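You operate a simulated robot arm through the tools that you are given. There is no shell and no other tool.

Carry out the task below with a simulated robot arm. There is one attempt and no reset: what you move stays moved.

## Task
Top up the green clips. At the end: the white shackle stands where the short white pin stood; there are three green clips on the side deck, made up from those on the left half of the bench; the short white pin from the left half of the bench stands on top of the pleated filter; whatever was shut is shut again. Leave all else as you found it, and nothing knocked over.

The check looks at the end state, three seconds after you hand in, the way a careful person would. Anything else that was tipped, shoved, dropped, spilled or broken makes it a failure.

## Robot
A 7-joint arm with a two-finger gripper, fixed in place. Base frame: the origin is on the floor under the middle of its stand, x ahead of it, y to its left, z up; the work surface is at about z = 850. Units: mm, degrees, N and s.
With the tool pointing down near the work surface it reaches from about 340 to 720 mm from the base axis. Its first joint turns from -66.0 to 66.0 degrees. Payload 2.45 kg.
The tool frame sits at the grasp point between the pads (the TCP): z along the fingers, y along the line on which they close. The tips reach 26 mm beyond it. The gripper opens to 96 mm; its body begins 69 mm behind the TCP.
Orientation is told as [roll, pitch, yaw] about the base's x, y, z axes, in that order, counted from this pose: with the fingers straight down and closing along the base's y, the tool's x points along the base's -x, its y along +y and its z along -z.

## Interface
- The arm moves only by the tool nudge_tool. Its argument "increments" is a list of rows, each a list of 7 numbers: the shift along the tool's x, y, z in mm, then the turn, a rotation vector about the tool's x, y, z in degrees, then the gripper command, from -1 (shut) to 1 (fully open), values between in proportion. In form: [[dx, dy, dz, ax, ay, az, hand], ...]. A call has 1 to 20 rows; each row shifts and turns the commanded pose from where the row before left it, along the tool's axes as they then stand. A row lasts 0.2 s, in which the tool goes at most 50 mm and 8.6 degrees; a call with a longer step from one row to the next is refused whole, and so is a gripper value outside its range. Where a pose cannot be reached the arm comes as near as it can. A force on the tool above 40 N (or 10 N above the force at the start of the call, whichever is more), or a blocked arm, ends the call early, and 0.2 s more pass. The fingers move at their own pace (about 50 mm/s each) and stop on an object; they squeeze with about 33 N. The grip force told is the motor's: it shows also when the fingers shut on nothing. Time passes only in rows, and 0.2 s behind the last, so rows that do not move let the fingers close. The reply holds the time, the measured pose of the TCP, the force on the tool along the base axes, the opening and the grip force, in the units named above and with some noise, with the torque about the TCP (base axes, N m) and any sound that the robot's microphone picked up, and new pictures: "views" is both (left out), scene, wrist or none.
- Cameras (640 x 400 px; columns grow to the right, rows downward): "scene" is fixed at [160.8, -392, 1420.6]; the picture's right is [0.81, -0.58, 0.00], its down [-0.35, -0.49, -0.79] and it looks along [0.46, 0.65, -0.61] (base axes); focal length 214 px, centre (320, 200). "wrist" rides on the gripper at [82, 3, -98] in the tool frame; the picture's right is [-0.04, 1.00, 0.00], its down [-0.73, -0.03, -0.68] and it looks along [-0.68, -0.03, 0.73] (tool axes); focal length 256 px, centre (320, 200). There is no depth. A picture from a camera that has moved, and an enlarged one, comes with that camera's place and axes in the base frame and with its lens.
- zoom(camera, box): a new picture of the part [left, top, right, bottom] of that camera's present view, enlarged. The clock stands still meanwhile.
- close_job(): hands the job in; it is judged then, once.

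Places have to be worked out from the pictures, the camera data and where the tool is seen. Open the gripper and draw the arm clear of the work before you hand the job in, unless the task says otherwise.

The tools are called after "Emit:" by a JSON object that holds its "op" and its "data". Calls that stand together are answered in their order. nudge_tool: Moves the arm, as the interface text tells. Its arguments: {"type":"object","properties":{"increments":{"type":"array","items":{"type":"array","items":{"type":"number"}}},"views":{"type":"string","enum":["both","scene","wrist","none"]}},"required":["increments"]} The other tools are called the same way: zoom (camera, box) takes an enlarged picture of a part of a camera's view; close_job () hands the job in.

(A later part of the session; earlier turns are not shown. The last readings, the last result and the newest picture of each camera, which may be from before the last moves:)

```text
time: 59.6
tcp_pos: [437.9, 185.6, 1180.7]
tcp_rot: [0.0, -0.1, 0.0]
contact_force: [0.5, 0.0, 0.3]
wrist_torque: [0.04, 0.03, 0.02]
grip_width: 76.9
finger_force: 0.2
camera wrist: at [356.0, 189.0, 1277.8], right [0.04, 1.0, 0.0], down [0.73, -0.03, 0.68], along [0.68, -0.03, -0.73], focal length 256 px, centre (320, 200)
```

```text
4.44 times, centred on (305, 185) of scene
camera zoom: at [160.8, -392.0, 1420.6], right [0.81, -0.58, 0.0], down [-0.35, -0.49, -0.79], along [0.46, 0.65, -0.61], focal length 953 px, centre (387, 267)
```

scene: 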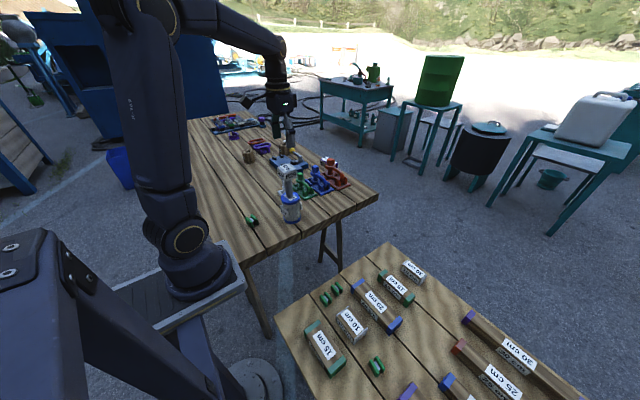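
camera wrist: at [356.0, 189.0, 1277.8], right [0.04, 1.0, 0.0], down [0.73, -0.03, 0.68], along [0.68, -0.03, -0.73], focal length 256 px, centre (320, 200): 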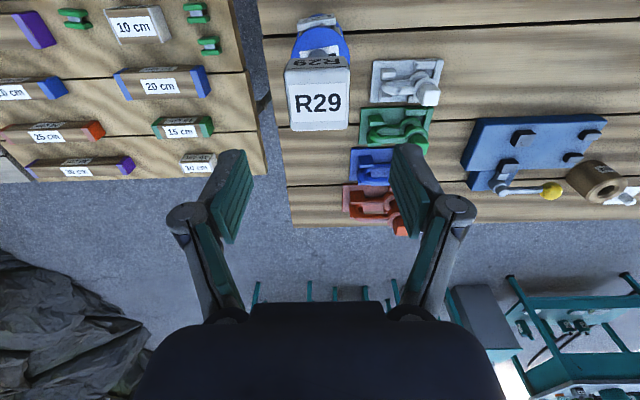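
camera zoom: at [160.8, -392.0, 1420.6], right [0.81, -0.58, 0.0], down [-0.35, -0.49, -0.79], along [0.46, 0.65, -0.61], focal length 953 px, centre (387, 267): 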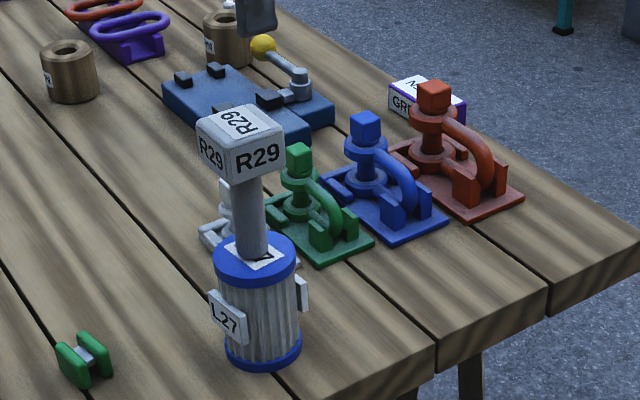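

The pin stands upright on the filter. Now for the white shackle: I'll swing left, away from the stack, and take a careful look at the shackle from in front.

Emit:
{"op": "nudge_tool", "data": {"increments": [[0, 40, 0, 0, 0, 0, 1], [5, 45, 0, 0, 0, 0, 1], [10, 45, 0, 0, 0, 0, 1], [20, 18, 20, 0, 0, 0, 1], [0, 0, 45, 0, 0, 0, 1], [0, 0, 45, 0, 0, 0, 1], [0, 0, 45, 0, 0, 0, 1], [0, 0, 0, 0, 0, 0, 1]]}}

Emit:
{"op": "zoom", "data": {"camera": "wrist", "box": [260, 110, 380, 230]}}

Emit:
{"op": "zoom", "data": {"camera": "scene", "box": [275, 165, 335, 215]}}

```text
time: 61.4
tcp_pos: [403.1, 330.7, 1023.9]
tcp_rot: [0.0, 0.0, 0.1]
contact_force: [0.1, -0.4, 0.1]
wrist_torque: [-0.02, 0.0, -0.01]
grip_width: 95.9
finger_force: 0.0
camera wrist: at [322.1, 334.9, 1121.4], right [0.04, 1.0, 0.0], down [0.73, -0.03, 0.68], along [0.68, -0.03, -0.73], focal length 256 px, centre (320, 200)
```

scene: 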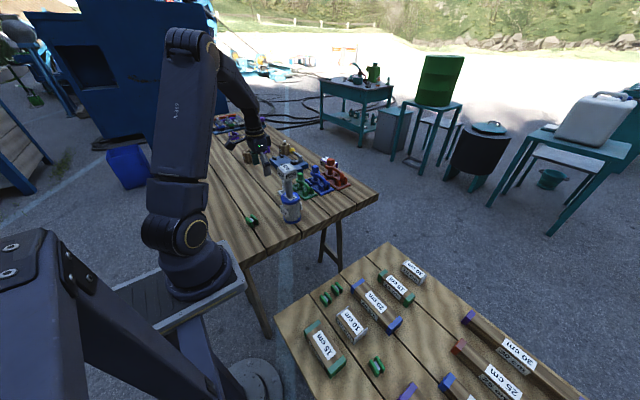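
wrist: 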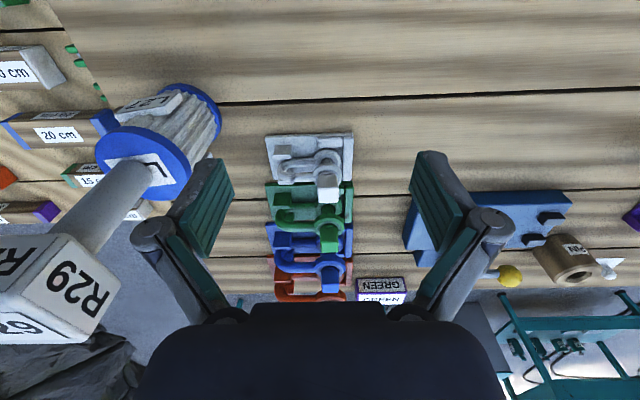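

```text
3.33 times, centred on (320, 170) of wrist
camera zoom: at [322.1, 334.9, 1121.4], right [0.04, 1.0, 0.0], down [0.73, -0.03, 0.68], along [0.68, -0.03, -0.73], focal length 853 px, centre (320, 300)
```

zoom: 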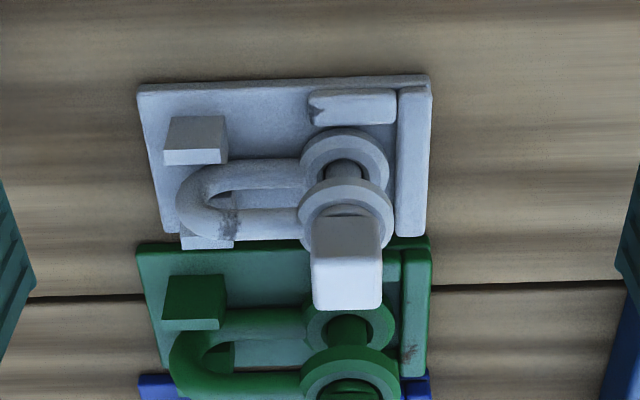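

```text
8.00 times, centred on (305, 190) of scene
camera zoom: at [160.8, -392.0, 1420.6], right [0.81, -0.58, 0.0], down [-0.35, -0.49, -0.79], along [0.46, 0.65, -0.61], focal length 1716 px, centre (440, 280)
```

zoom: 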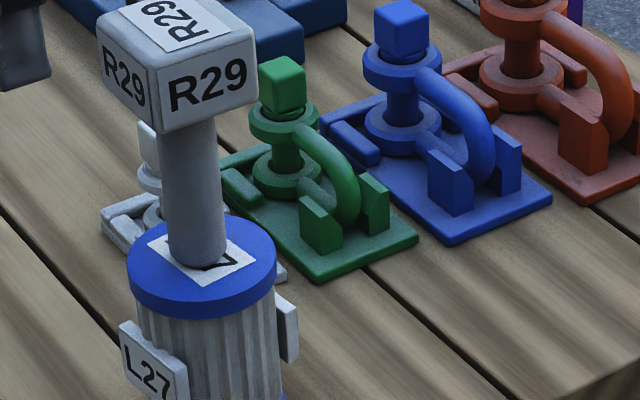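

The cube head of the shackle is at about (497,335.5), spanning z≈906–927 and aligned with the axes. I'll move above it with the gripper at ~60 mm and descend to z≈965 to verify.

Emit:
{"op": "nudge_tool", "data": {"increments": [[-31, 1.6, 0, 0, 0, 0, 0.25], [-31, 1.6, 0, 0, 0, 0, 0.25], [-32, 1.6, 0, 0, 0, 0, 0.25], [0, 0, 30, 0, 0, 0, 0.25], [0, 0, 29, 0, 0, 0, 0.25], [0, 0, 0, 0, 0, 0, 0.25]]}}

Emit:
{"op": "zoom", "data": {"camera": "wrist", "box": [250, 90, 390, 210]}}

Emit:
{"op": "zoom", "data": {"camera": "scene", "box": [260, 145, 320, 195]}}

```text
time: 62.8
tcp_pos: [495.6, 336.2, 963.2]
tcp_rot: [-0.1, -0.1, 0.0]
contact_force: [-0.7, 0.0, 0.0]
wrist_torque: [-0.03, 0.01, -0.01]
grip_width: 60.2
finger_force: 0.1
camera wrist: at [414.9, 340.2, 1061.7], right [0.04, 1.0, 0.0], down [0.73, -0.03, 0.68], along [0.68, -0.03, -0.73], focal length 256 px, centre (320, 200)
```

scene: 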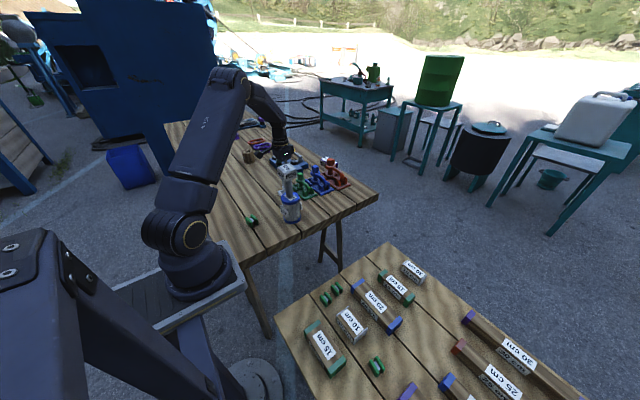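
wrist: 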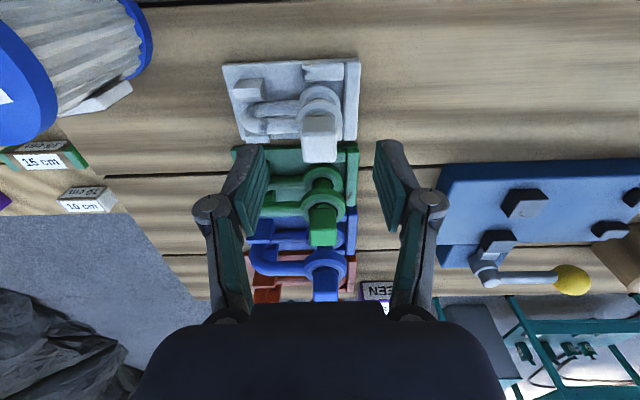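

```text
3.33 times, centred on (320, 150) of wrist
camera zoom: at [414.9, 340.2, 1061.7], right [0.04, 1.0, 0.0], down [0.73, -0.03, 0.68], along [0.68, -0.03, -0.73], focal length 853 px, centre (320, 367)
```

zoom: 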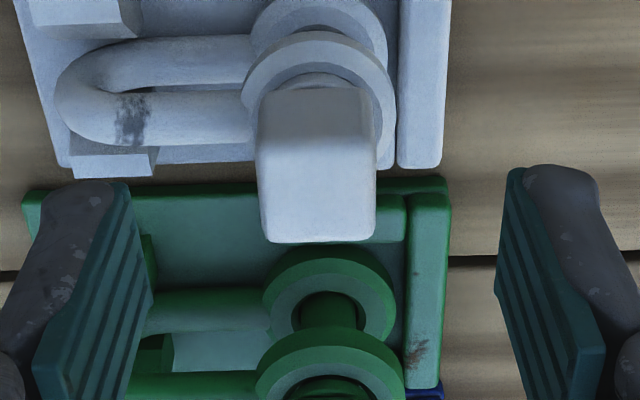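

```text
8.00 times, centred on (290, 170) of scene
camera zoom: at [160.8, -392.0, 1420.6], right [0.81, -0.58, 0.0], down [-0.35, -0.49, -0.79], along [0.46, 0.65, -0.61], focal length 1716 px, centre (560, 440)
```

zoom: 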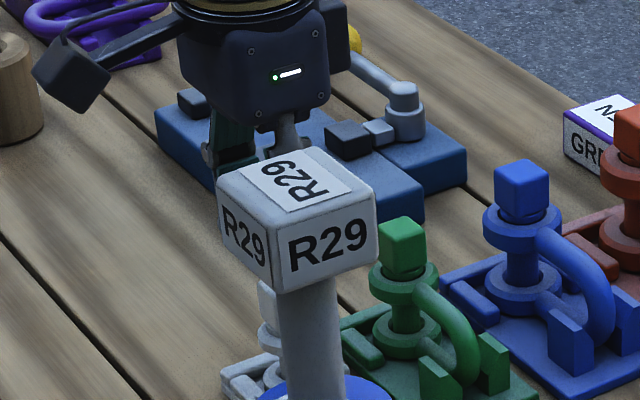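

The cube is within about 1.5 mm of the tool axis, so I'll correct by 1 mm and descend to z≈934 so that only the pad tips straddle the cube.

Emit:
{"op": "nudge_tool", "data": {"increments": [[-1, -0.4, 0, 0, 0, 0, 0.25], [0, 0, 13, 0, 0, 0, 0.25], [0, 0, 10, 0, 0, 0, 0.25], [0, 0, 6, 0, 0, 0, 0.25], [0, 0, 0, 0, 0, 0, 0.25]]}}

Emit:
{"op": "zoom", "data": {"camera": "wrist", "box": [250, 110, 390, 230]}}

```text
time: 64.0
tcp_pos: [496.7, 336.3, 937.3]
tcp_rot: [0.0, 0.0, 0.0]
contact_force: [-0.3, 0.2, 0.4]
wrist_torque: [0.0, -0.02, -0.02]
grip_width: 60.2
finger_force: 0.1
camera wrist: at [416.4, 340.8, 1035.3], right [0.04, 1.0, 0.0], down [0.73, -0.03, 0.68], along [0.68, -0.03, -0.73], focal length 256 px, centre (320, 200)
```

scene: 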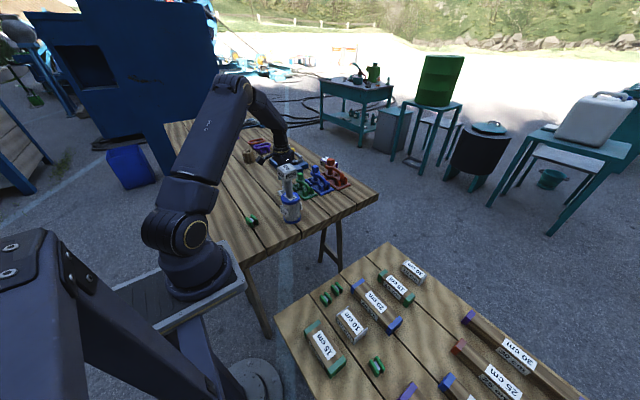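
wrist: 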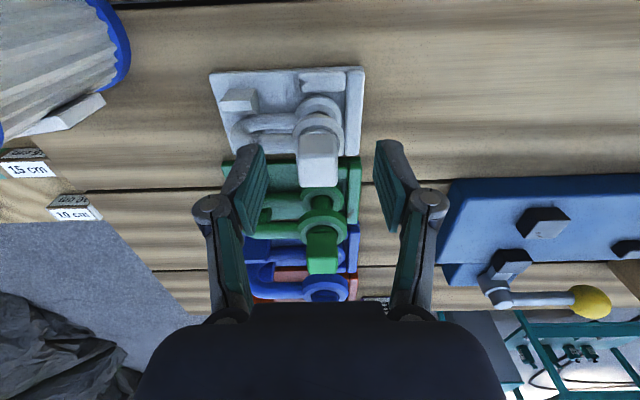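

```text
3.33 times, centred on (320, 170) of wrist
camera zoom: at [416.4, 340.8, 1035.3], right [0.04, 1.0, 0.0], down [0.73, -0.03, 0.68], along [0.68, -0.03, -0.73], focal length 853 px, centre (320, 300)
```

zoom: 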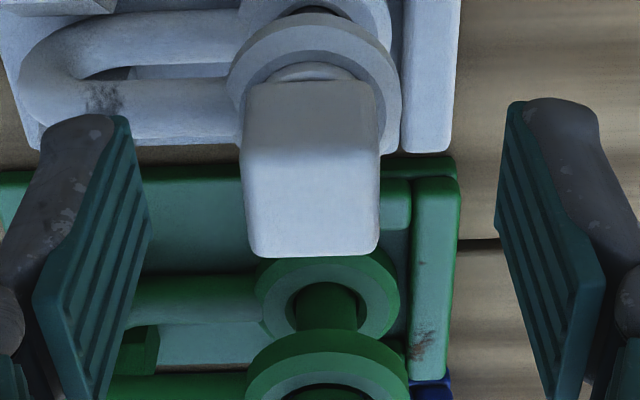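

The pads straddle the cube with the tips around z≈908, above the eye (top ≈901). I'll make a small 1 mm y-correction, lower 1.5 mm and close.

Emit:
{"op": "nudge_tool", "data": {"increments": [[1, -1, 1.5, 0, 0, 0, 0.25], [0, 0, 0, 0, 0, 0, 0.25], [0, 0, 0, 0, 0, 0, -0.3], [0, 0, 0, 0, 0, 0, -1], [0, 0, 0, 0, 0, 0, -1], [0, 0, 0, 0, 0, 0, -1], [0, 0, 0, 0, 0, 0, -1]]}}

Emit:
{"op": "zoom", "data": {"camera": "wrist", "box": [230, 60, 410, 220]}}

```text
time: 65.6
tcp_pos: [496.6, 335.6, 935.6]
tcp_rot: [0.0, 0.0, 0.0]
contact_force: [-0.2, -0.5, 0.3]
wrist_torque: [-0.04, 0.01, 0.01]
grip_width: 20.9
finger_force: 32.9
camera wrist: at [415.6, 339.8, 1033.3], right [0.04, 1.0, 0.0], down [0.73, -0.03, 0.68], along [0.68, -0.03, -0.73], focal length 256 px, centre (320, 200)
```

scene: 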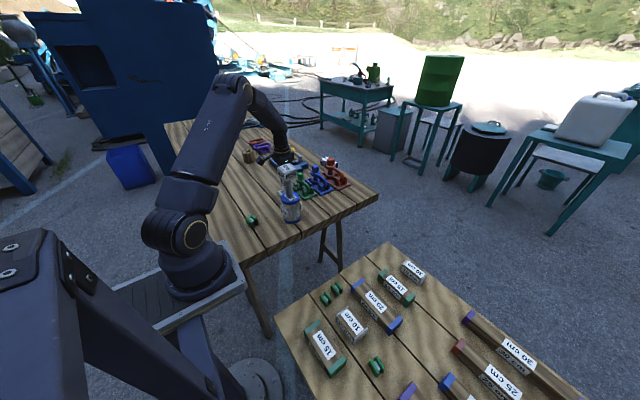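
wrist: 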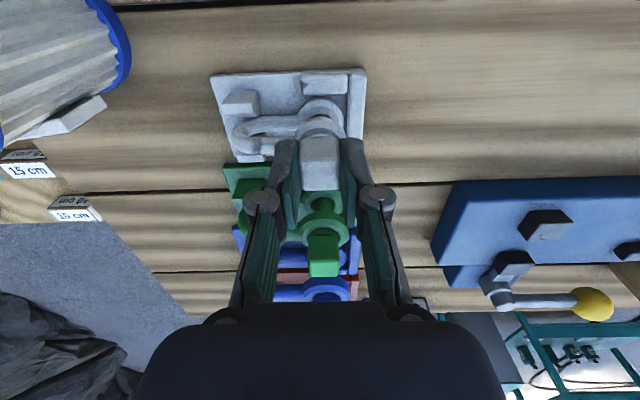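

```text
2.50 times, centred on (320, 140) of wrist
camera zoom: at [415.6, 339.8, 1033.3], right [0.04, 1.0, 0.0], down [0.73, -0.03, 0.68], along [0.68, -0.03, -0.73], focal length 640 px, centre (320, 350)
```

zoom: 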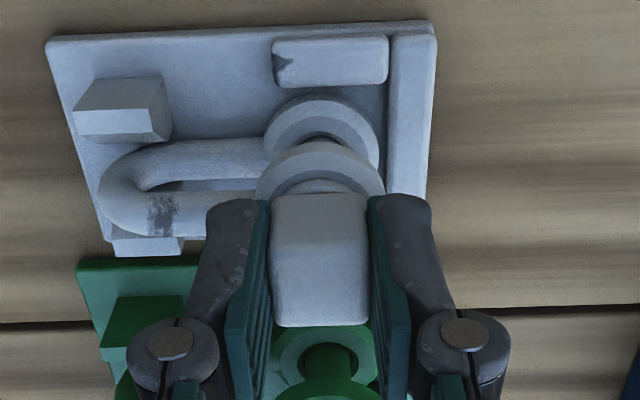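

Gripped at 20.9 mm. I'll lift a small 8 mm and check whether the shackle leaves its nest cleanly.

Emit:
{"op": "nudge_tool", "data": {"increments": [[0, 0, -3, 0, 0, 0, -1], [0, 0, -5, 0, 0, 0, -1], [0, 0, 0, 0, 0, 0, -1]]}}

Emit:
{"op": "zoom", "data": {"camera": "wrist", "box": [230, 60, 410, 220]}}

Emit:
{"op": "zoom", "data": {"camera": "scene", "box": [265, 155, 325, 215]}}

```text
time: 66.4
tcp_pos: [498.4, 334.4, 942.8]
tcp_rot: [0.0, 0.1, 0.1]
contact_force: [-0.5, 0.2, -1.9]
wrist_torque: [0.04, -0.01, -0.02]
grip_width: 21.1
finger_force: 32.9
camera wrist: at [416.0, 339.6, 1041.2], right [0.04, 1.0, 0.0], down [0.73, -0.03, 0.68], along [0.68, -0.03, -0.73], focal length 256 px, centre (320, 200)
```

scene: 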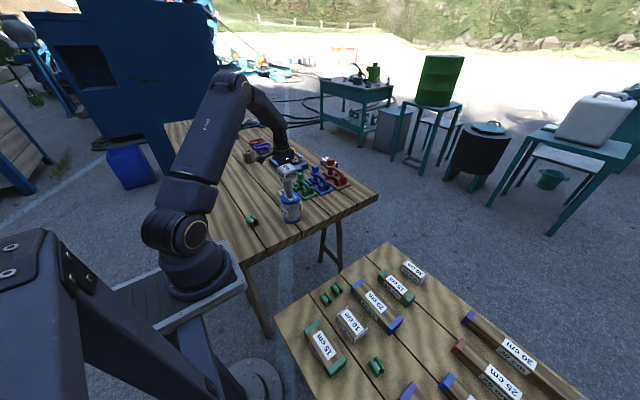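
wrist: 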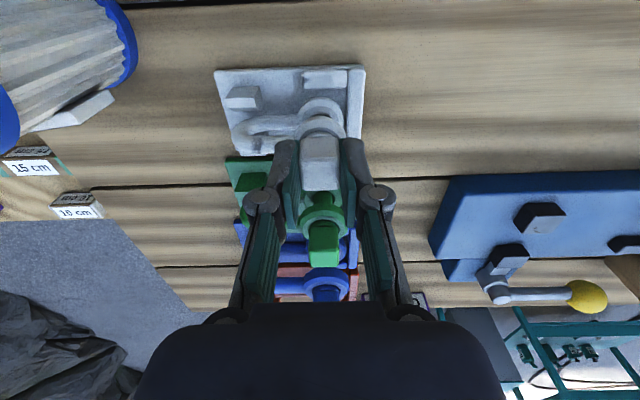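

```text
2.50 times, centred on (320, 140) of wrist
camera zoom: at [416.0, 339.6, 1041.2], right [0.04, 1.0, 0.0], down [0.73, -0.03, 0.68], along [0.68, -0.03, -0.73], focal length 640 px, centre (320, 350)
```

zoom: 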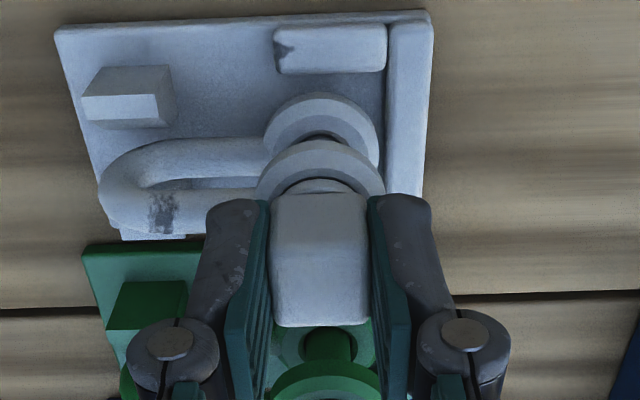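

```text
6.67 times, centred on (295, 185) of scene
camera zoom: at [160.8, -392.0, 1420.6], right [0.81, -0.58, 0.0], down [-0.35, -0.49, -0.79], along [0.46, 0.65, -0.61], focal length 1430 px, centre (487, 300)
```

zoom: 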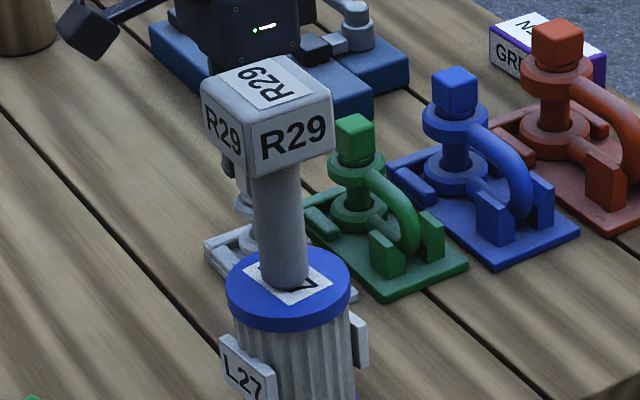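

The shackle separates cleanly from the nest, which stays put, and it weighs about 0.2 kg. I'll lift it straight up to a safe height.

Emit:
{"op": "nudge_tool", "data": {"increments": [[0, 0, -10, 0, 0, 0, -1], [0, 0, -20, 0, 0, 0, -1], [0, 0, -35, 0, 0, 0, -1], [0, 0, -40, 0, 0, 0, -1], [0, 0, -45, 0, 0, 0, -1], [0, 0, 0, 0, 0, 0, -1]]}}

Emit:
{"op": "zoom", "data": {"camera": "scene", "box": [250, 120, 330, 200]}}

Emit:
{"op": "zoom", "data": {"camera": "wrist", "box": [230, 30, 410, 220]}}

```text
time: 67.8
tcp_pos: [493.9, 334.5, 1092.9]
tcp_rot: [0.0, 0.0, 0.1]
contact_force: [0.4, 0.0, -1.8]
wrist_torque: [0.05, -0.01, 0.0]
grip_width: 21.1
finger_force: 33.0
camera wrist: at [412.8, 338.6, 1190.4], right [0.04, 1.0, 0.0], down [0.73, -0.03, 0.68], along [0.68, -0.03, -0.73], focal length 256 px, centre (320, 200)
```

scene: 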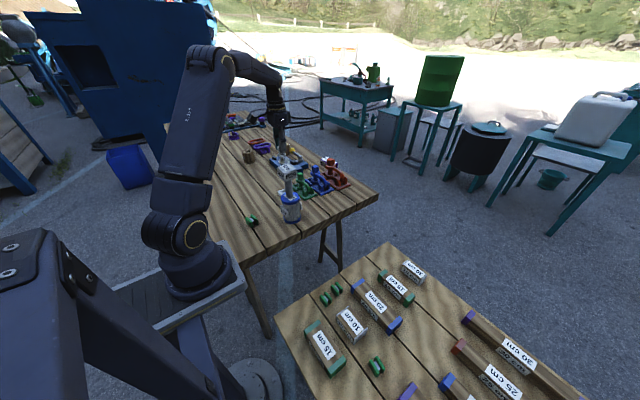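
wrist: 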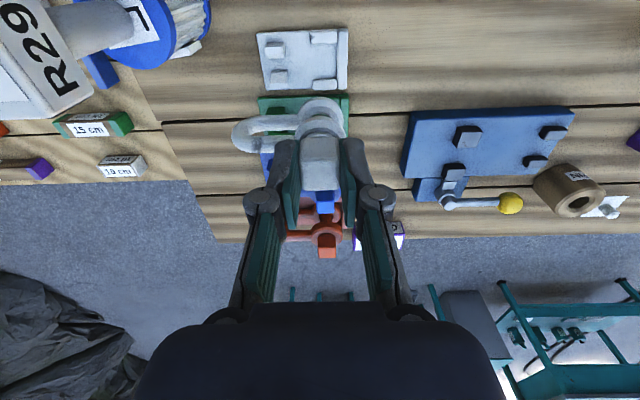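

```text
5.00 times, centred on (290, 160) of scene
camera zoom: at [160.8, -392.0, 1420.6], right [0.81, -0.58, 0.0], down [-0.35, -0.49, -0.79], along [0.46, 0.65, -0.61], focal length 1072 px, centre (470, 400)
```

zoom: 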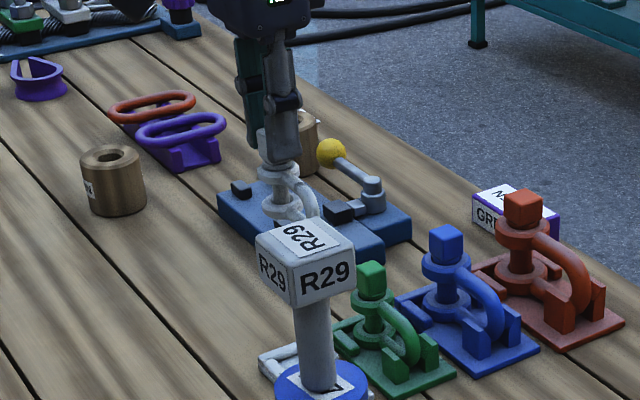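

```text
2.11 times, centred on (320, 125) of wrist
camera zoom: at [412.8, 338.6, 1190.4], right [0.04, 1.0, 0.0], down [0.73, -0.03, 0.68], along [0.68, -0.03, -0.73], focal length 539 px, centre (320, 358)
```

zoom: 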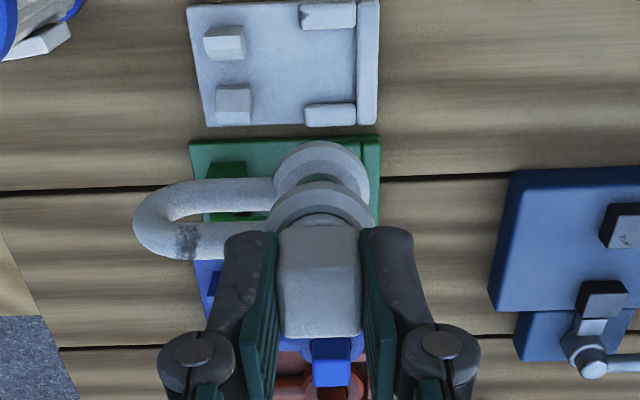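

The shackle hangs straight in the grip. I'll carry it clear of the stack, +x first then −y, to above the pin's old spot. I'm aiming for TCP (641,178) so the whole shackle is centred there.

Emit:
{"op": "nudge_tool", "data": {"increments": [[-35, 0, 0, 0, 0, 0, -1], [-38, 0, 0, 0, 0, 0, -1], [-38, -10, 0, 0, 0, 0, -1], [-35, -30, 0, 0, 0, 0, -1], [0, -40, 0, 0, 0, 0, -1], [0, -40, 0, 0, 0, 0, -1], [0, -37, 0, 0, 0, 0, -1], [0, 0, 0, 0, 0, 0, -1]]}}

```text
time: 69.6
tcp_pos: [672.6, 184.3, 1103.3]
tcp_rot: [0.0, 0.0, 0.1]
contact_force: [-0.5, -0.1, -1.3]
wrist_torque: [0.05, 0.0, 0.02]
grip_width: 21.3
finger_force: 32.7
out of reach, approached as far as the arm can: row 4, 5, 6, 7
camera wrist: at [590.4, 187.6, 1201.2], right [0.04, 1.0, 0.0], down [0.74, -0.03, 0.68], along [0.68, -0.03, -0.74], focal length 256 px, centre (320, 200)
```

scene: 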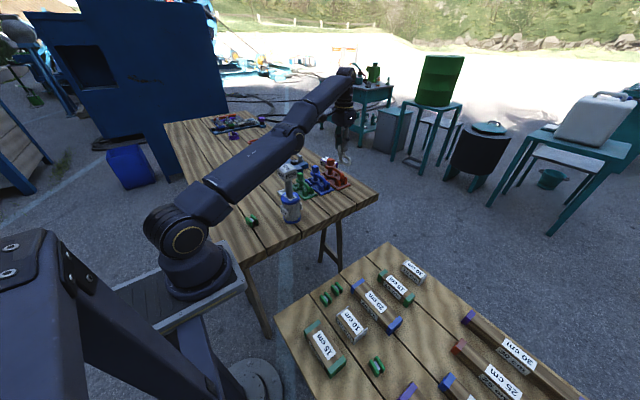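
wrist: 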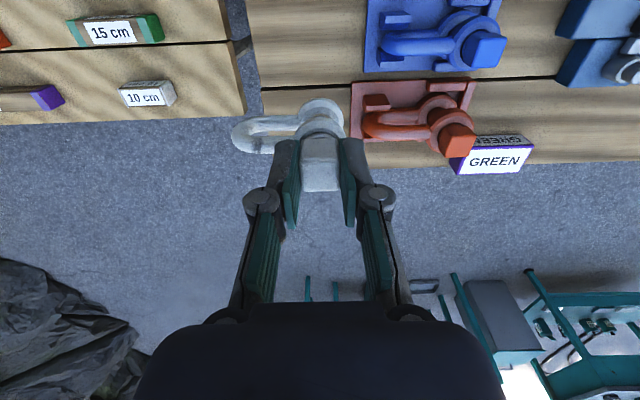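

The arm reports it was near its reach limit at this height and ended at x≈673. I'll lower a little, pause without lateral motion, and see where it settles.

Emit:
{"op": "nudge_tool", "data": {"increments": [[0, 0, 15, 0, 0, 0, -1], [0, 0, 15, 0, 0, 0, -1], [0, 0, 0, 0, 0, 0, -1]]}}

```text
time: 70.4
tcp_pos: [678.2, 187.1, 1074.6]
tcp_rot: [0.0, 0.1, 0.0]
contact_force: [-0.5, -0.9, -2.6]
wrist_torque: [0.05, 0.01, 0.03]
grip_width: 21.3
finger_force: 33.3
out of reach, approached as far as the arm can: row 1, 2
camera wrist: at [597.8, 191.3, 1173.5], right [0.04, 1.0, 0.0], down [0.74, -0.03, 0.68], along [0.68, -0.03, -0.74], focal length 256 px, centre (320, 200)
```

scene: 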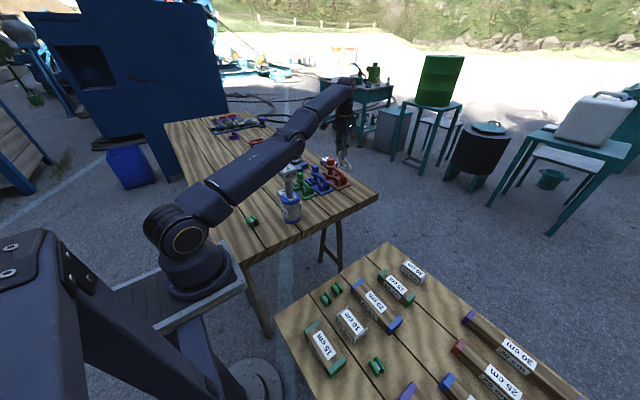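
wrist: 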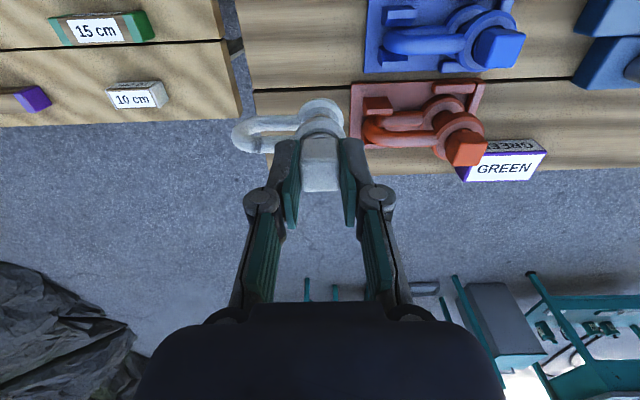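

Emit:
{"op": "nudge_tool", "data": {"increments": [[15, 0, 0, 0, 0, 0, -1], [15, 0, 0, 0, 0, 0, -1], [0, 0, 0, 0, 0, 0, -1]], "views": "none"}}

```text
time: 71.2
tcp_pos: [677.6, 190.5, 1078.7]
tcp_rot: [0.0, 0.0, 0.0]
contact_force: [0.1, -1.1, -1.8]
wrist_torque: [0.05, 0.02, 0.0]
grip_width: 20.9
finger_force: 33.5
out of reach, approached as far as the arm can: row 1, 2
```

The azimuth is tracking but the radial direction isn't, so the arm seems stretched straight and slow to retract. I'll command it further inward (still clear of the stack) and watch.

Emit:
{"op": "nudge_tool", "data": {"increments": [[20, 0, 0, 0, 0, 0, -1], [20, 0, 0, 0, 0, 0, -1], [0, 0, 0, 0, 0, 0, -1], [0, 0, 0, 0, 0, 0, -1]], "views": "scene"}}

```text
time: 72.2
tcp_pos: [673.1, 197.6, 1085.3]
tcp_rot: [-0.1, 0.0, 0.0]
contact_force: [-0.4, 0.3, -1.2]
wrist_torque: [0.07, -0.01, 0.0]
grip_width: 21.1
finger_force: 33.0
out of reach, approached as far as the arm can: row 1, 2
```

scene: 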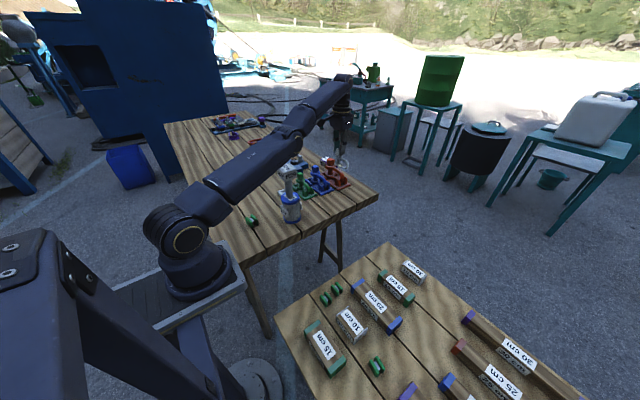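

The readings suggest the commanded point is still outside the reachable shell, and the arm is projected onto it. I'll keep bringing the command inward in small steps until it tracks again.

Emit:
{"op": "nudge_tool", "data": {"increments": [[20, 0, 0, 0, 0, 0, -1], [20, 0, 0, 0, 0, 0, -1], [0, 0, 0, 0, 0, 0, -1]], "views": "none"}}

```text
time: 73.0
tcp_pos: [669.3, 202.4, 1089.6]
tcp_rot: [-0.1, 0.1, 0.0]
contact_force: [0.7, 0.1, -2.0]
wrist_torque: [0.04, -0.01, 0.0]
grip_width: 21.1
finger_force: 32.8
out of reach, approached as far as the arm can: row 1, 2
```

Emit:
{"op": "zoom", "data": {"camera": "scene", "box": [130, 50, 390, 270]}}

```text
1.82 times, centred on (260, 160) of scene
camera zoom: at [160.8, -392.0, 1420.6], right [0.81, -0.58, 0.0], down [-0.35, -0.49, -0.79], along [0.46, 0.65, -0.61], focal length 390 px, centre (429, 273)
```

zoom: 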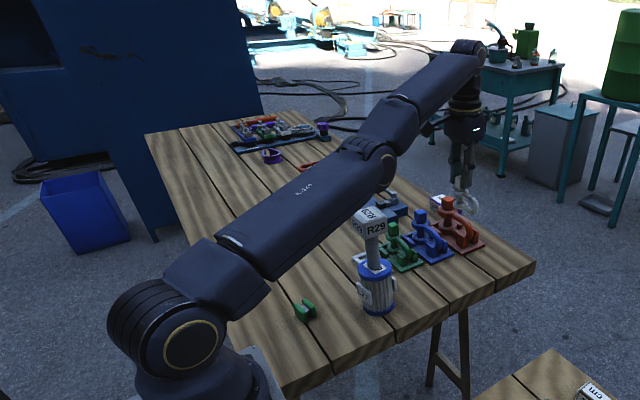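

The zoom shows the elbow slightly hyperextended (below the shoulder–wrist line), so the solver is stuck on the wrong elbow branch. I'll push the command back outward to straighten the arm, then retract while checking whether the elbow comes up.

Emit:
{"op": "nudge_tool", "data": {"increments": [[-45, 0, 0, 0, 0, 0, -1], [-45, 0, 0, 0, 0, 0, -1], [-45, 0, 0, 0, 0, 0, -1], [-45, 0, 0, 0, 0, 0, -1], [0, 0, 0, 0, 0, 0, -1]], "views": "scene"}}

Emit:
{"op": "zoom", "data": {"camera": "scene", "box": [130, 50, 390, 270]}}

```text
time: 74.2
tcp_pos: [687.6, 172.2, 1071.3]
tcp_rot: [0.1, -0.1, 0.0]
contact_force: [1.3, -0.7, -1.7]
wrist_torque: [0.03, 0.0, 0.01]
grip_width: 20.9
finger_force: 33.4
out of reach, approached as far as the arm can: row 1, 2, 3, 4
```

scene: 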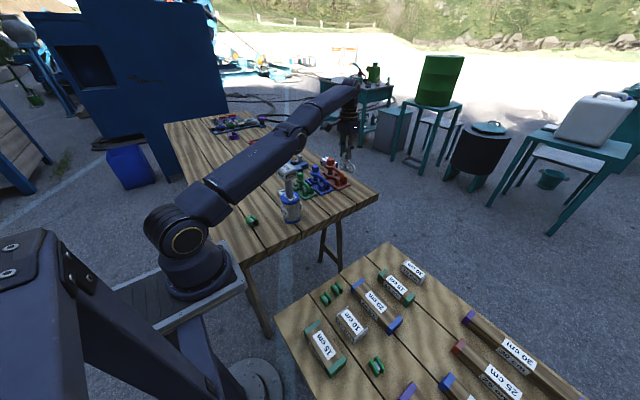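

```text
1.82 times, centred on (260, 160) of scene
camera zoom: at [160.8, -392.0, 1420.6], right [0.81, -0.58, 0.0], down [-0.35, -0.49, -0.79], along [0.46, 0.65, -0.61], focal length 390 px, centre (429, 273)
```

zoom: 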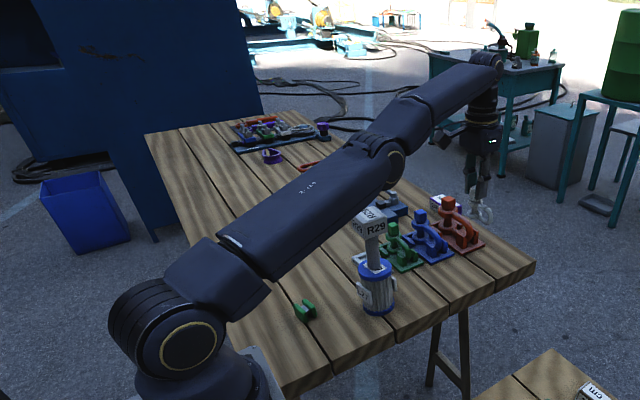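

Emit:
{"op": "nudge_tool", "data": {"increments": [[-45, 0, 0, 0, 0, 0, -1], [-45, 0, 0, 0, 0, 0, -1], [0, 0, 0, 0, 0, 0, -1]], "views": "none"}}

Emit:
{"op": "nudge_tool", "data": {"increments": [[45, 0, 0, 0, 0, 0, -1], [45, 0, 0, 0, 0, 0, -1], [0, 0, 0, 0, 0, 0, -1]], "views": "none"}}

Emit:
{"op": "nudge_tool", "data": {"increments": [[20, 0, 0, 0, 0, 0, -1], [0, 0, 0, 0, 0, 0, -1]], "views": "none"}}

```text
time: 75.0
tcp_pos: [693.9, 154.1, 1063.5]
tcp_rot: [0.0, 0.0, -0.1]
contact_force: [-1.3, 0.3, -2.2]
wrist_torque: [0.03, 0.0, -0.01]
grip_width: 21.2
finger_force: 32.9
out of reach, approached as far as the arm can: row 1, 2
```

```text
time: 75.8
tcp_pos: [684.2, 170.2, 1078.2]
tcp_rot: [0.0, 0.2, 0.0]
contact_force: [-0.2, -0.5, -2.6]
wrist_torque: [0.07, 0.0, 0.03]
grip_width: 21.0
finger_force: 33.1
out of reach, approached as far as the arm can: row 1, 2
```

```text
time: 76.4
tcp_pos: [681.5, 174.1, 1081.3]
tcp_rot: [-0.1, 0.1, 0.0]
contact_force: [0.1, 0.4, -1.1]
wrist_torque: [0.06, -0.03, -0.03]
grip_width: 21.0
finger_force: 33.2
out of reach, approached as far as the arm can: row 1
```

The azimuth now fits a command at about (690,177), and the readings are path-dependent, so the solver seems to converge slowly near full stretch. I'll bring the command to x≈660 and add many tiny rows to let it converge.

Emit:
{"op": "nudge_tool", "data": {"increments": [[10, 0, 0, 0, 0, 0, -1], [10, 0, 0, 0, 0, 0, -1], [10, 0, 0, 0, 0, 0, -1], [0.1, 0, 0, 0, 0, 0, -1], [-0.1, 0, 0, 0, 0, 0, -1], [0.1, 0, 0, 0, 0, 0, -1], [-0.1, 0, 0, 0, 0, 0, -1], [0.1, 0, 0, 0, 0, 0, -1], [-0.1, 0, 0, 0, 0, 0, -1], [0.1, 0, 0, 0, 0, 0, -1], [-0.1, 0, 0, 0, 0, 0, -1], [0.1, 0, 0, 0, 0, 0, -1], [-0.1, 0, 0, 0, 0, 0, -1]], "views": "none"}}

```text
time: 79.2
tcp_pos: [677.8, 179.9, 1089.3]
tcp_rot: [0.0, 0.0, 0.0]
contact_force: [0.6, 1.5, -2.2]
wrist_torque: [0.02, -0.03, 0.02]
grip_width: 20.9
finger_force: 33.0
out of reach, approached as far as the arm can: row 1, 2, 3
```

The re-based behaviour shows the arm is at full stretch and inward commands just slide it along its reach sphere. I'll try a few alternating outward and inward nudges here, where nothing is nearby, to get the elbow back over to its upward side.

Emit:
{"op": "nudge_tool", "data": {"increments": [[-48, 0, 0, 0, 0, 0, -1], [30, 0, 0, 0, 0, 0, -1], [-48, 0, 0, 0, 0, 0, -1], [30, 0, 0, 0, 0, 0, -1], [-48, 0, 0, 0, 0, 0, -1], [40, 0, 0, 0, 0, 0, -1], [40, 0, 0, 0, 0, 0, -1], [0, 0, 0, 0, 0, 0, -1]], "views": "scene"}}

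```text
time: 81.0
tcp_pos: [672.9, 181.8, 1098.8]
tcp_rot: [0.0, 0.0, 0.1]
contact_force: [-0.1, 0.1, -2.5]
wrist_torque: [0.01, -0.02, -0.02]
grip_width: 21.2
finger_force: 32.5
out of reach, approached as far as the arm can: row 1, 2, 3, 4, 5, 6, 7
```

scene: 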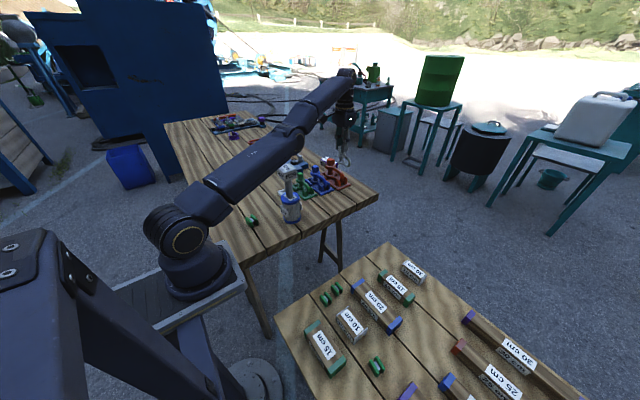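

I'll swing to a smaller azimuth, away from the pin-on-filter stack, so I have free space. Then I'll combine outward and downward commands, which should flex the forearm down and bring the elbow back up.

Emit:
{"op": "nudge_tool", "data": {"increments": [[0, -40, 0, 0, 0, 0, -1], [0, -40, 0, 0, 0, 0, -1], [0, -40, 0, 0, 0, 0, -1], [0, -30, 0, 0, 0, 0, -1], [0, 0, 0, 0, 0, 0, -1]], "views": "scene"}}

Emit:
{"op": "zoom", "data": {"camera": "scene", "box": [130, 50, 390, 270]}}

```text
time: 82.2
tcp_pos: [698.8, 37.8, 1106.2]
tcp_rot: [0.0, 0.1, 0.0]
contact_force: [-0.1, -0.4, -1.1]
wrist_torque: [0.03, 0.0, -0.02]
grip_width: 21.0
finger_force: 33.4
out of reach, approached as far as the arm can: row 1, 2, 3
```

scene: 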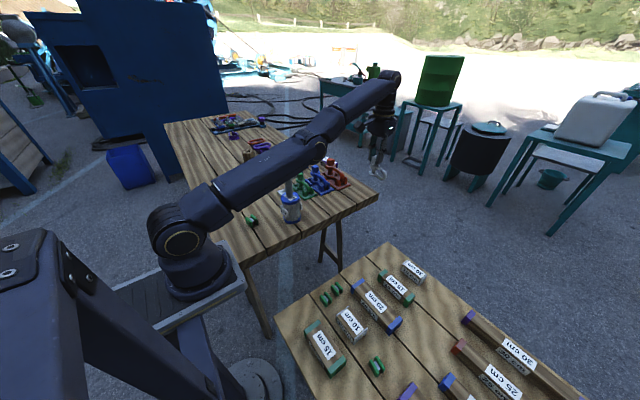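

```text
1.82 times, centred on (260, 160) of scene
camera zoom: at [160.8, -392.0, 1420.6], right [0.81, -0.58, 0.0], down [-0.35, -0.49, -0.79], along [0.46, 0.65, -0.61], focal length 390 px, centre (429, 273)
```

zoom: 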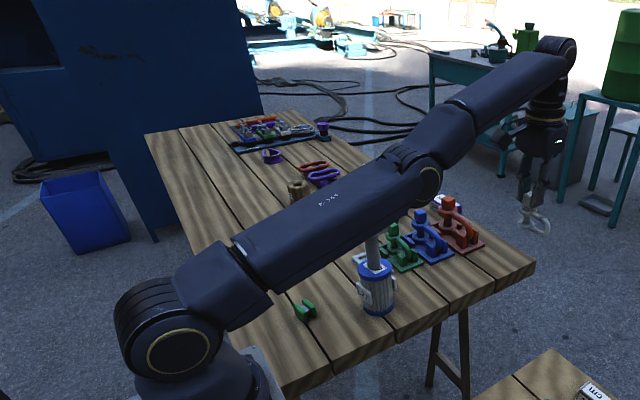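

Emit:
{"op": "nudge_tool", "data": {"increments": [[-25, 0, 40, 0, 0, 0, -1], [-25, 0, 40, 0, 0, 0, -1], [-25, 0, 40, 0, 0, 0, -1], [0, 0, 0, 0, 0, 0, -1]], "views": "scene"}}

Emit:
{"op": "zoom", "data": {"camera": "scene", "box": [130, 50, 390, 270]}}

```text
time: 83.2
tcp_pos: [725.9, 43.9, 980.1]
tcp_rot: [0.0, 0.1, 0.0]
contact_force: [0.3, 0.8, -3.0]
wrist_torque: [0.05, 0.0, 0.02]
grip_width: 21.0
finger_force: 33.1
out of reach, approached as far as the arm can: row 1, 2, 3
```

scene: 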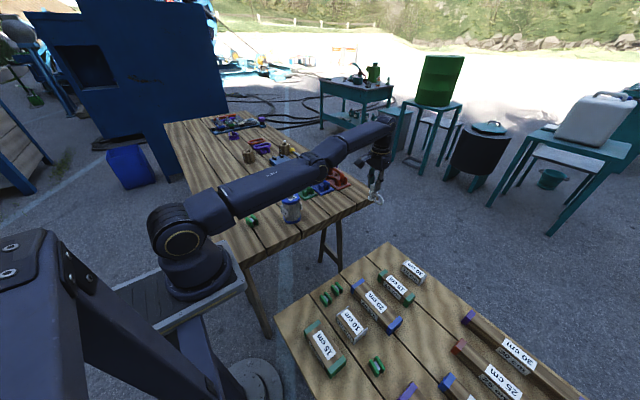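

```text
1.82 times, centred on (260, 160) of scene
camera zoom: at [160.9, -392.0, 1420.6], right [0.81, -0.58, 0.0], down [-0.35, -0.49, -0.79], along [0.46, 0.65, -0.61], focal length 390 px, centre (429, 273)
```

zoom: 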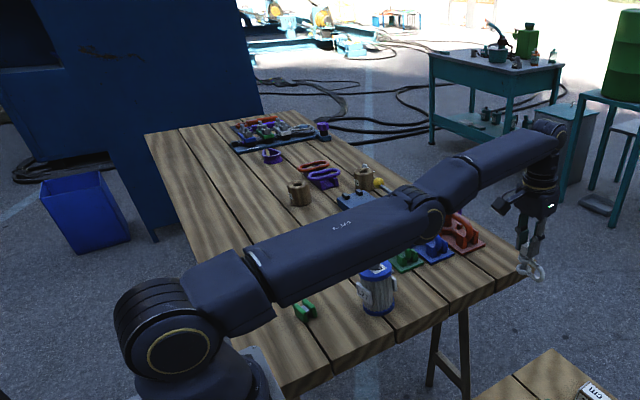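

Emit:
{"op": "nudge_tool", "data": {"increments": [[-48, 0, 0, 0, 0, 0, -1], [-48, 0, 0, 0, 0, 0, -1], [-48, 0, 0, 0, 0, 0, -1], [-48, 0, 0, 0, 0, 0, -1], [-48, 0, 0, 0, 0, 0, -1], [-48, 0, 0, 0, 0, 0, -1], [0, 0, 0, 0, 0, 0, -1]], "views": "scene"}}

Emit:
{"op": "zoom", "data": {"camera": "scene", "box": [130, 50, 390, 270]}}

```text
time: 84.8
tcp_pos: [728.4, 40.8, 975.3]
tcp_rot: [0.0, 0.0, 0.0]
contact_force: [-0.2, -0.5, -2.0]
wrist_torque: [0.05, 0.0, 0.01]
grip_width: 20.9
finger_force: 33.3
out of reach, approached as far as the arm can: row 1, 2, 3, 4, 5, 6
```

scene: 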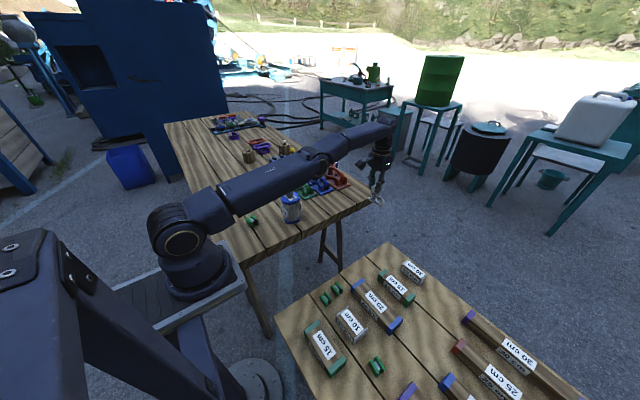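

```text
1.82 times, centred on (260, 160) of scene
camera zoom: at [160.9, -392.0, 1420.6], right [0.81, -0.58, 0.0], down [-0.35, -0.49, -0.79], along [0.46, 0.65, -0.61], focal length 390 px, centre (429, 273)
```

zoom: 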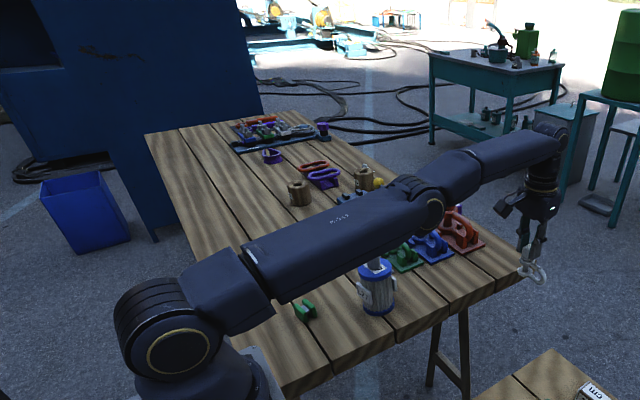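

Pushing outward did straighten the elbow to nearly aligned. From here I'll combine down and slightly outward in one step (free space below), then test an inward move.

Emit:
{"op": "nudge_tool", "data": {"increments": [[-15, 0, 45, 0, 0, 0, -1], [0, 0, 0, 0, 0, 0, -1]], "views": "scene"}}

Emit:
{"op": "zoom", "data": {"camera": "scene", "box": [130, 50, 390, 270]}}

```text
time: 85.4
tcp_pos: [730.9, 39.2, 929.6]
tcp_rot: [0.0, 0.0, -0.1]
contact_force: [0.1, 0.0, -1.8]
wrist_torque: [0.06, 0.02, 0.04]
grip_width: 21.0
finger_force: 33.0
out of reach, approached as far as the arm can: row 1
```

scene: 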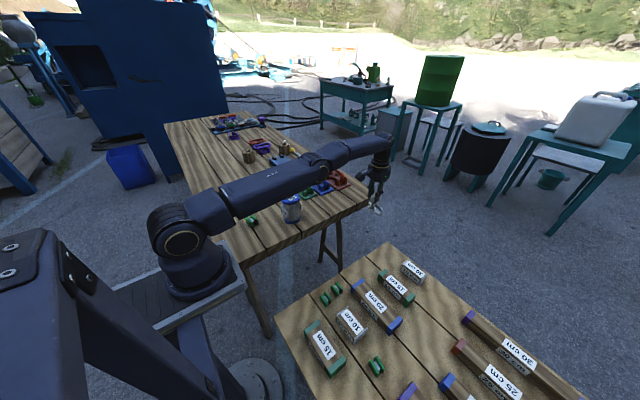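

```text
1.82 times, centred on (260, 160) of scene
camera zoom: at [160.9, -392.0, 1420.6], right [0.81, -0.58, 0.0], down [-0.35, -0.49, -0.79], along [0.46, 0.65, -0.61], focal length 390 px, centre (429, 273)
```

zoom: 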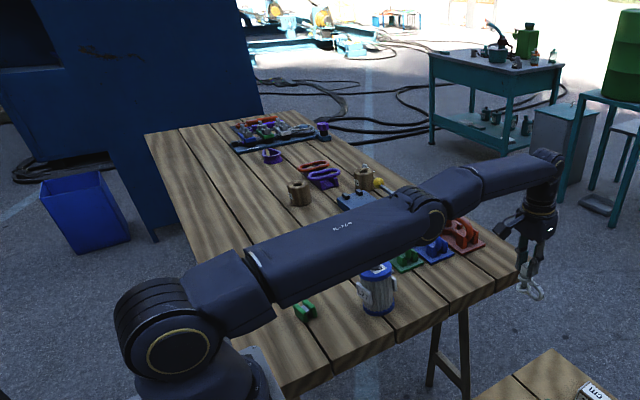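

Emit:
{"op": "nudge_tool", "data": {"increments": [[20, 0, 0, 0, 0, 0, -1], [20, 0, 0, 0, 0, 0, -1], [0, 0, 0, 0, 0, 0, -1]], "views": "none"}}

```text
time: 86.2
tcp_pos: [691.1, 38.4, 927.1]
tcp_rot: [0.0, 0.0, 0.0]
contact_force: [0.3, 0.3, -2.1]
wrist_torque: [0.02, 0.01, 0.0]
grip_width: 20.9
finger_force: 32.8
```

It retracted by 40 mm with no reach warning. I'll check the elbow side before continuing.

Emit:
{"op": "nudge_tool", "data": {"increments": [[20, 0, -10, 0, 0, 0, -1], [20, 0, -10, 0, 0, 0, -1], [0, 0, 0, 0, 0, 0, -1]], "views": "both"}}

Emit:
{"op": "zoom", "data": {"camera": "scene", "box": [130, 50, 390, 270]}}

```text
time: 87.0
tcp_pos: [650.3, 36.8, 949.3]
tcp_rot: [0.0, 0.0, 0.0]
contact_force: [-0.5, 0.1, -2.6]
wrist_torque: [0.0, -0.04, -0.01]
grip_width: 20.8
finger_force: 33.3
camera wrist: at [568.9, 41.1, 1046.4], right [0.04, 1.0, 0.0], down [0.73, -0.03, 0.68], along [0.68, -0.03, -0.73], focal length 256 px, centre (320, 200)
```

scene: 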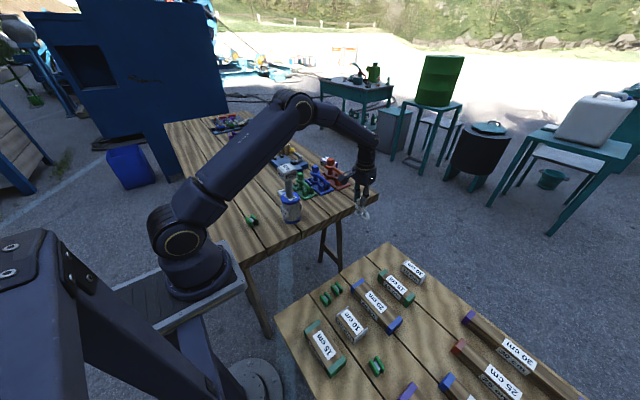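
wrist: 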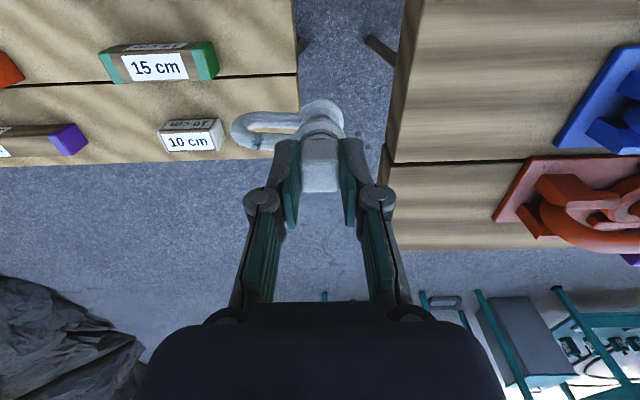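

```text
1.82 times, centred on (260, 160) of scene
camera zoom: at [160.8, -392.0, 1420.6], right [0.81, -0.58, 0.0], down [-0.35, -0.49, -0.79], along [0.46, 0.65, -0.61], focal length 390 px, centre (429, 273)
```

zoom: 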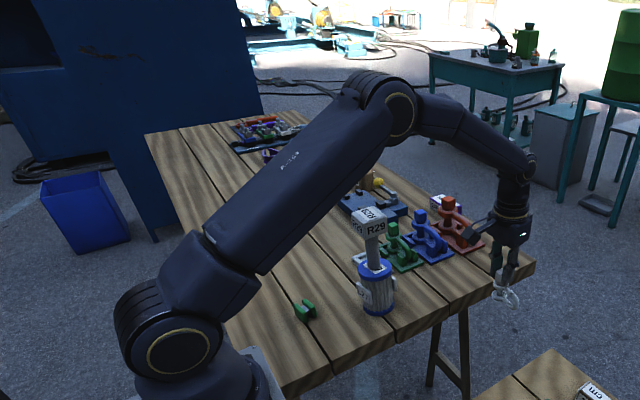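

The elbow is up again, the stack is intact and the shackle is still held upright. I'll rise to z≈1000 and move over to above the pin's old spot at (641,178), well within reach.

Emit:
{"op": "nudge_tool", "data": {"increments": [[5, 0, -25, 0, 0, 0, -1], [4, 0, -26, 0, 0, 0, -1], [0, 35, 0, 0, 0, 0, -1], [0, 35, 0, 0, 0, 0, -1], [0, 35, 0, 0, 0, 0, -1], [0, 36, 0, 0, 0, 0, -1], [0, 0, 0, 0, 0, 0, -1]]}}

Emit:
{"op": "zoom", "data": {"camera": "wrist", "box": [220, 60, 400, 200]}}

Emit:
{"op": "zoom", "data": {"camera": "scene", "box": [300, 120, 400, 210]}}

```text
time: 88.6
tcp_pos: [639.0, 177.4, 999.3]
tcp_rot: [0.0, 0.0, 0.1]
contact_force: [-0.3, -0.8, -3.0]
wrist_torque: [0.02, 0.04, -0.03]
grip_width: 21.2
finger_force: 32.6
camera wrist: at [558.3, 181.1, 1096.9], right [0.04, 1.0, 0.0], down [0.73, -0.03, 0.68], along [0.68, -0.03, -0.73], focal length 256 px, centre (320, 200)
```

scene: 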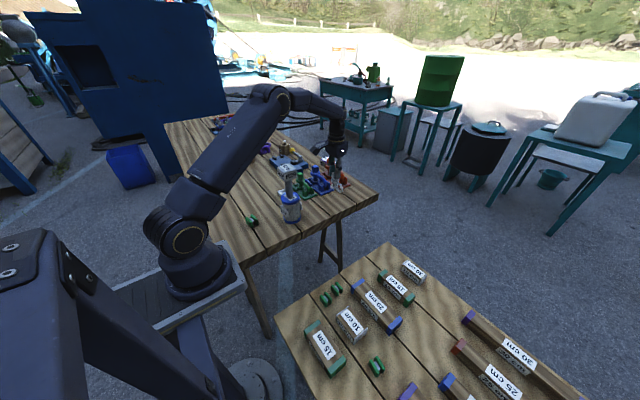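
wrist: 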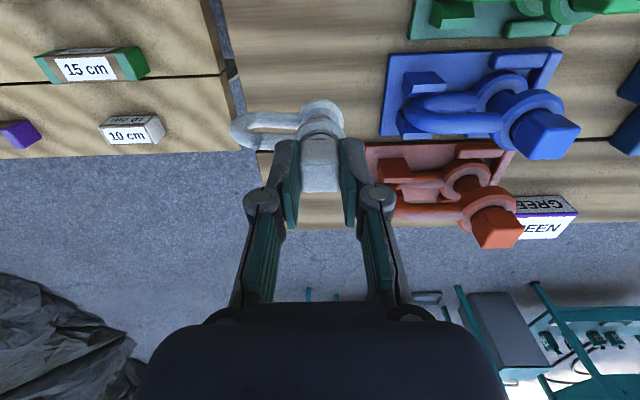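

```text
2.86 times, centred on (310, 130) of wrist
camera zoom: at [558.3, 181.1, 1096.9], right [0.04, 1.0, 0.0], down [0.73, -0.03, 0.68], along [0.68, -0.03, -0.73], focal length 731 px, centre (349, 400)
```

zoom: 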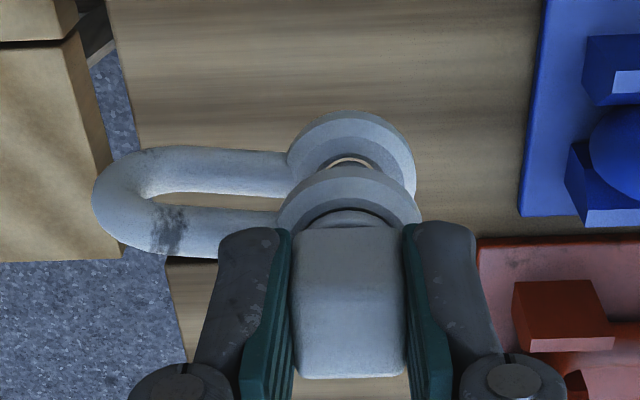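

```text
4.44 times, centred on (350, 165) of scene
camera zoom: at [160.9, -391.9, 1420.6], right [0.81, -0.58, 0.0], down [-0.35, -0.49, -0.79], along [0.46, 0.65, -0.61], focal length 953 px, centre (187, 356)
```

zoom: 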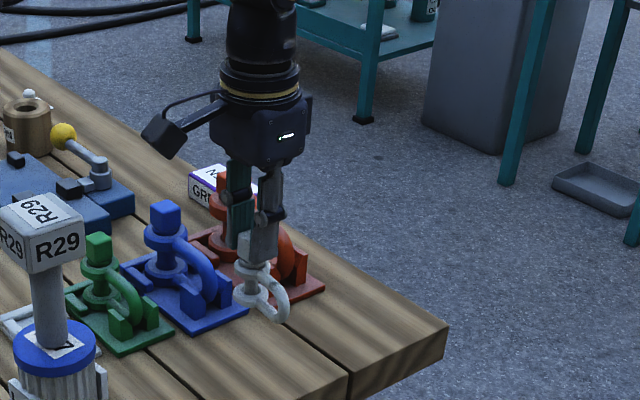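

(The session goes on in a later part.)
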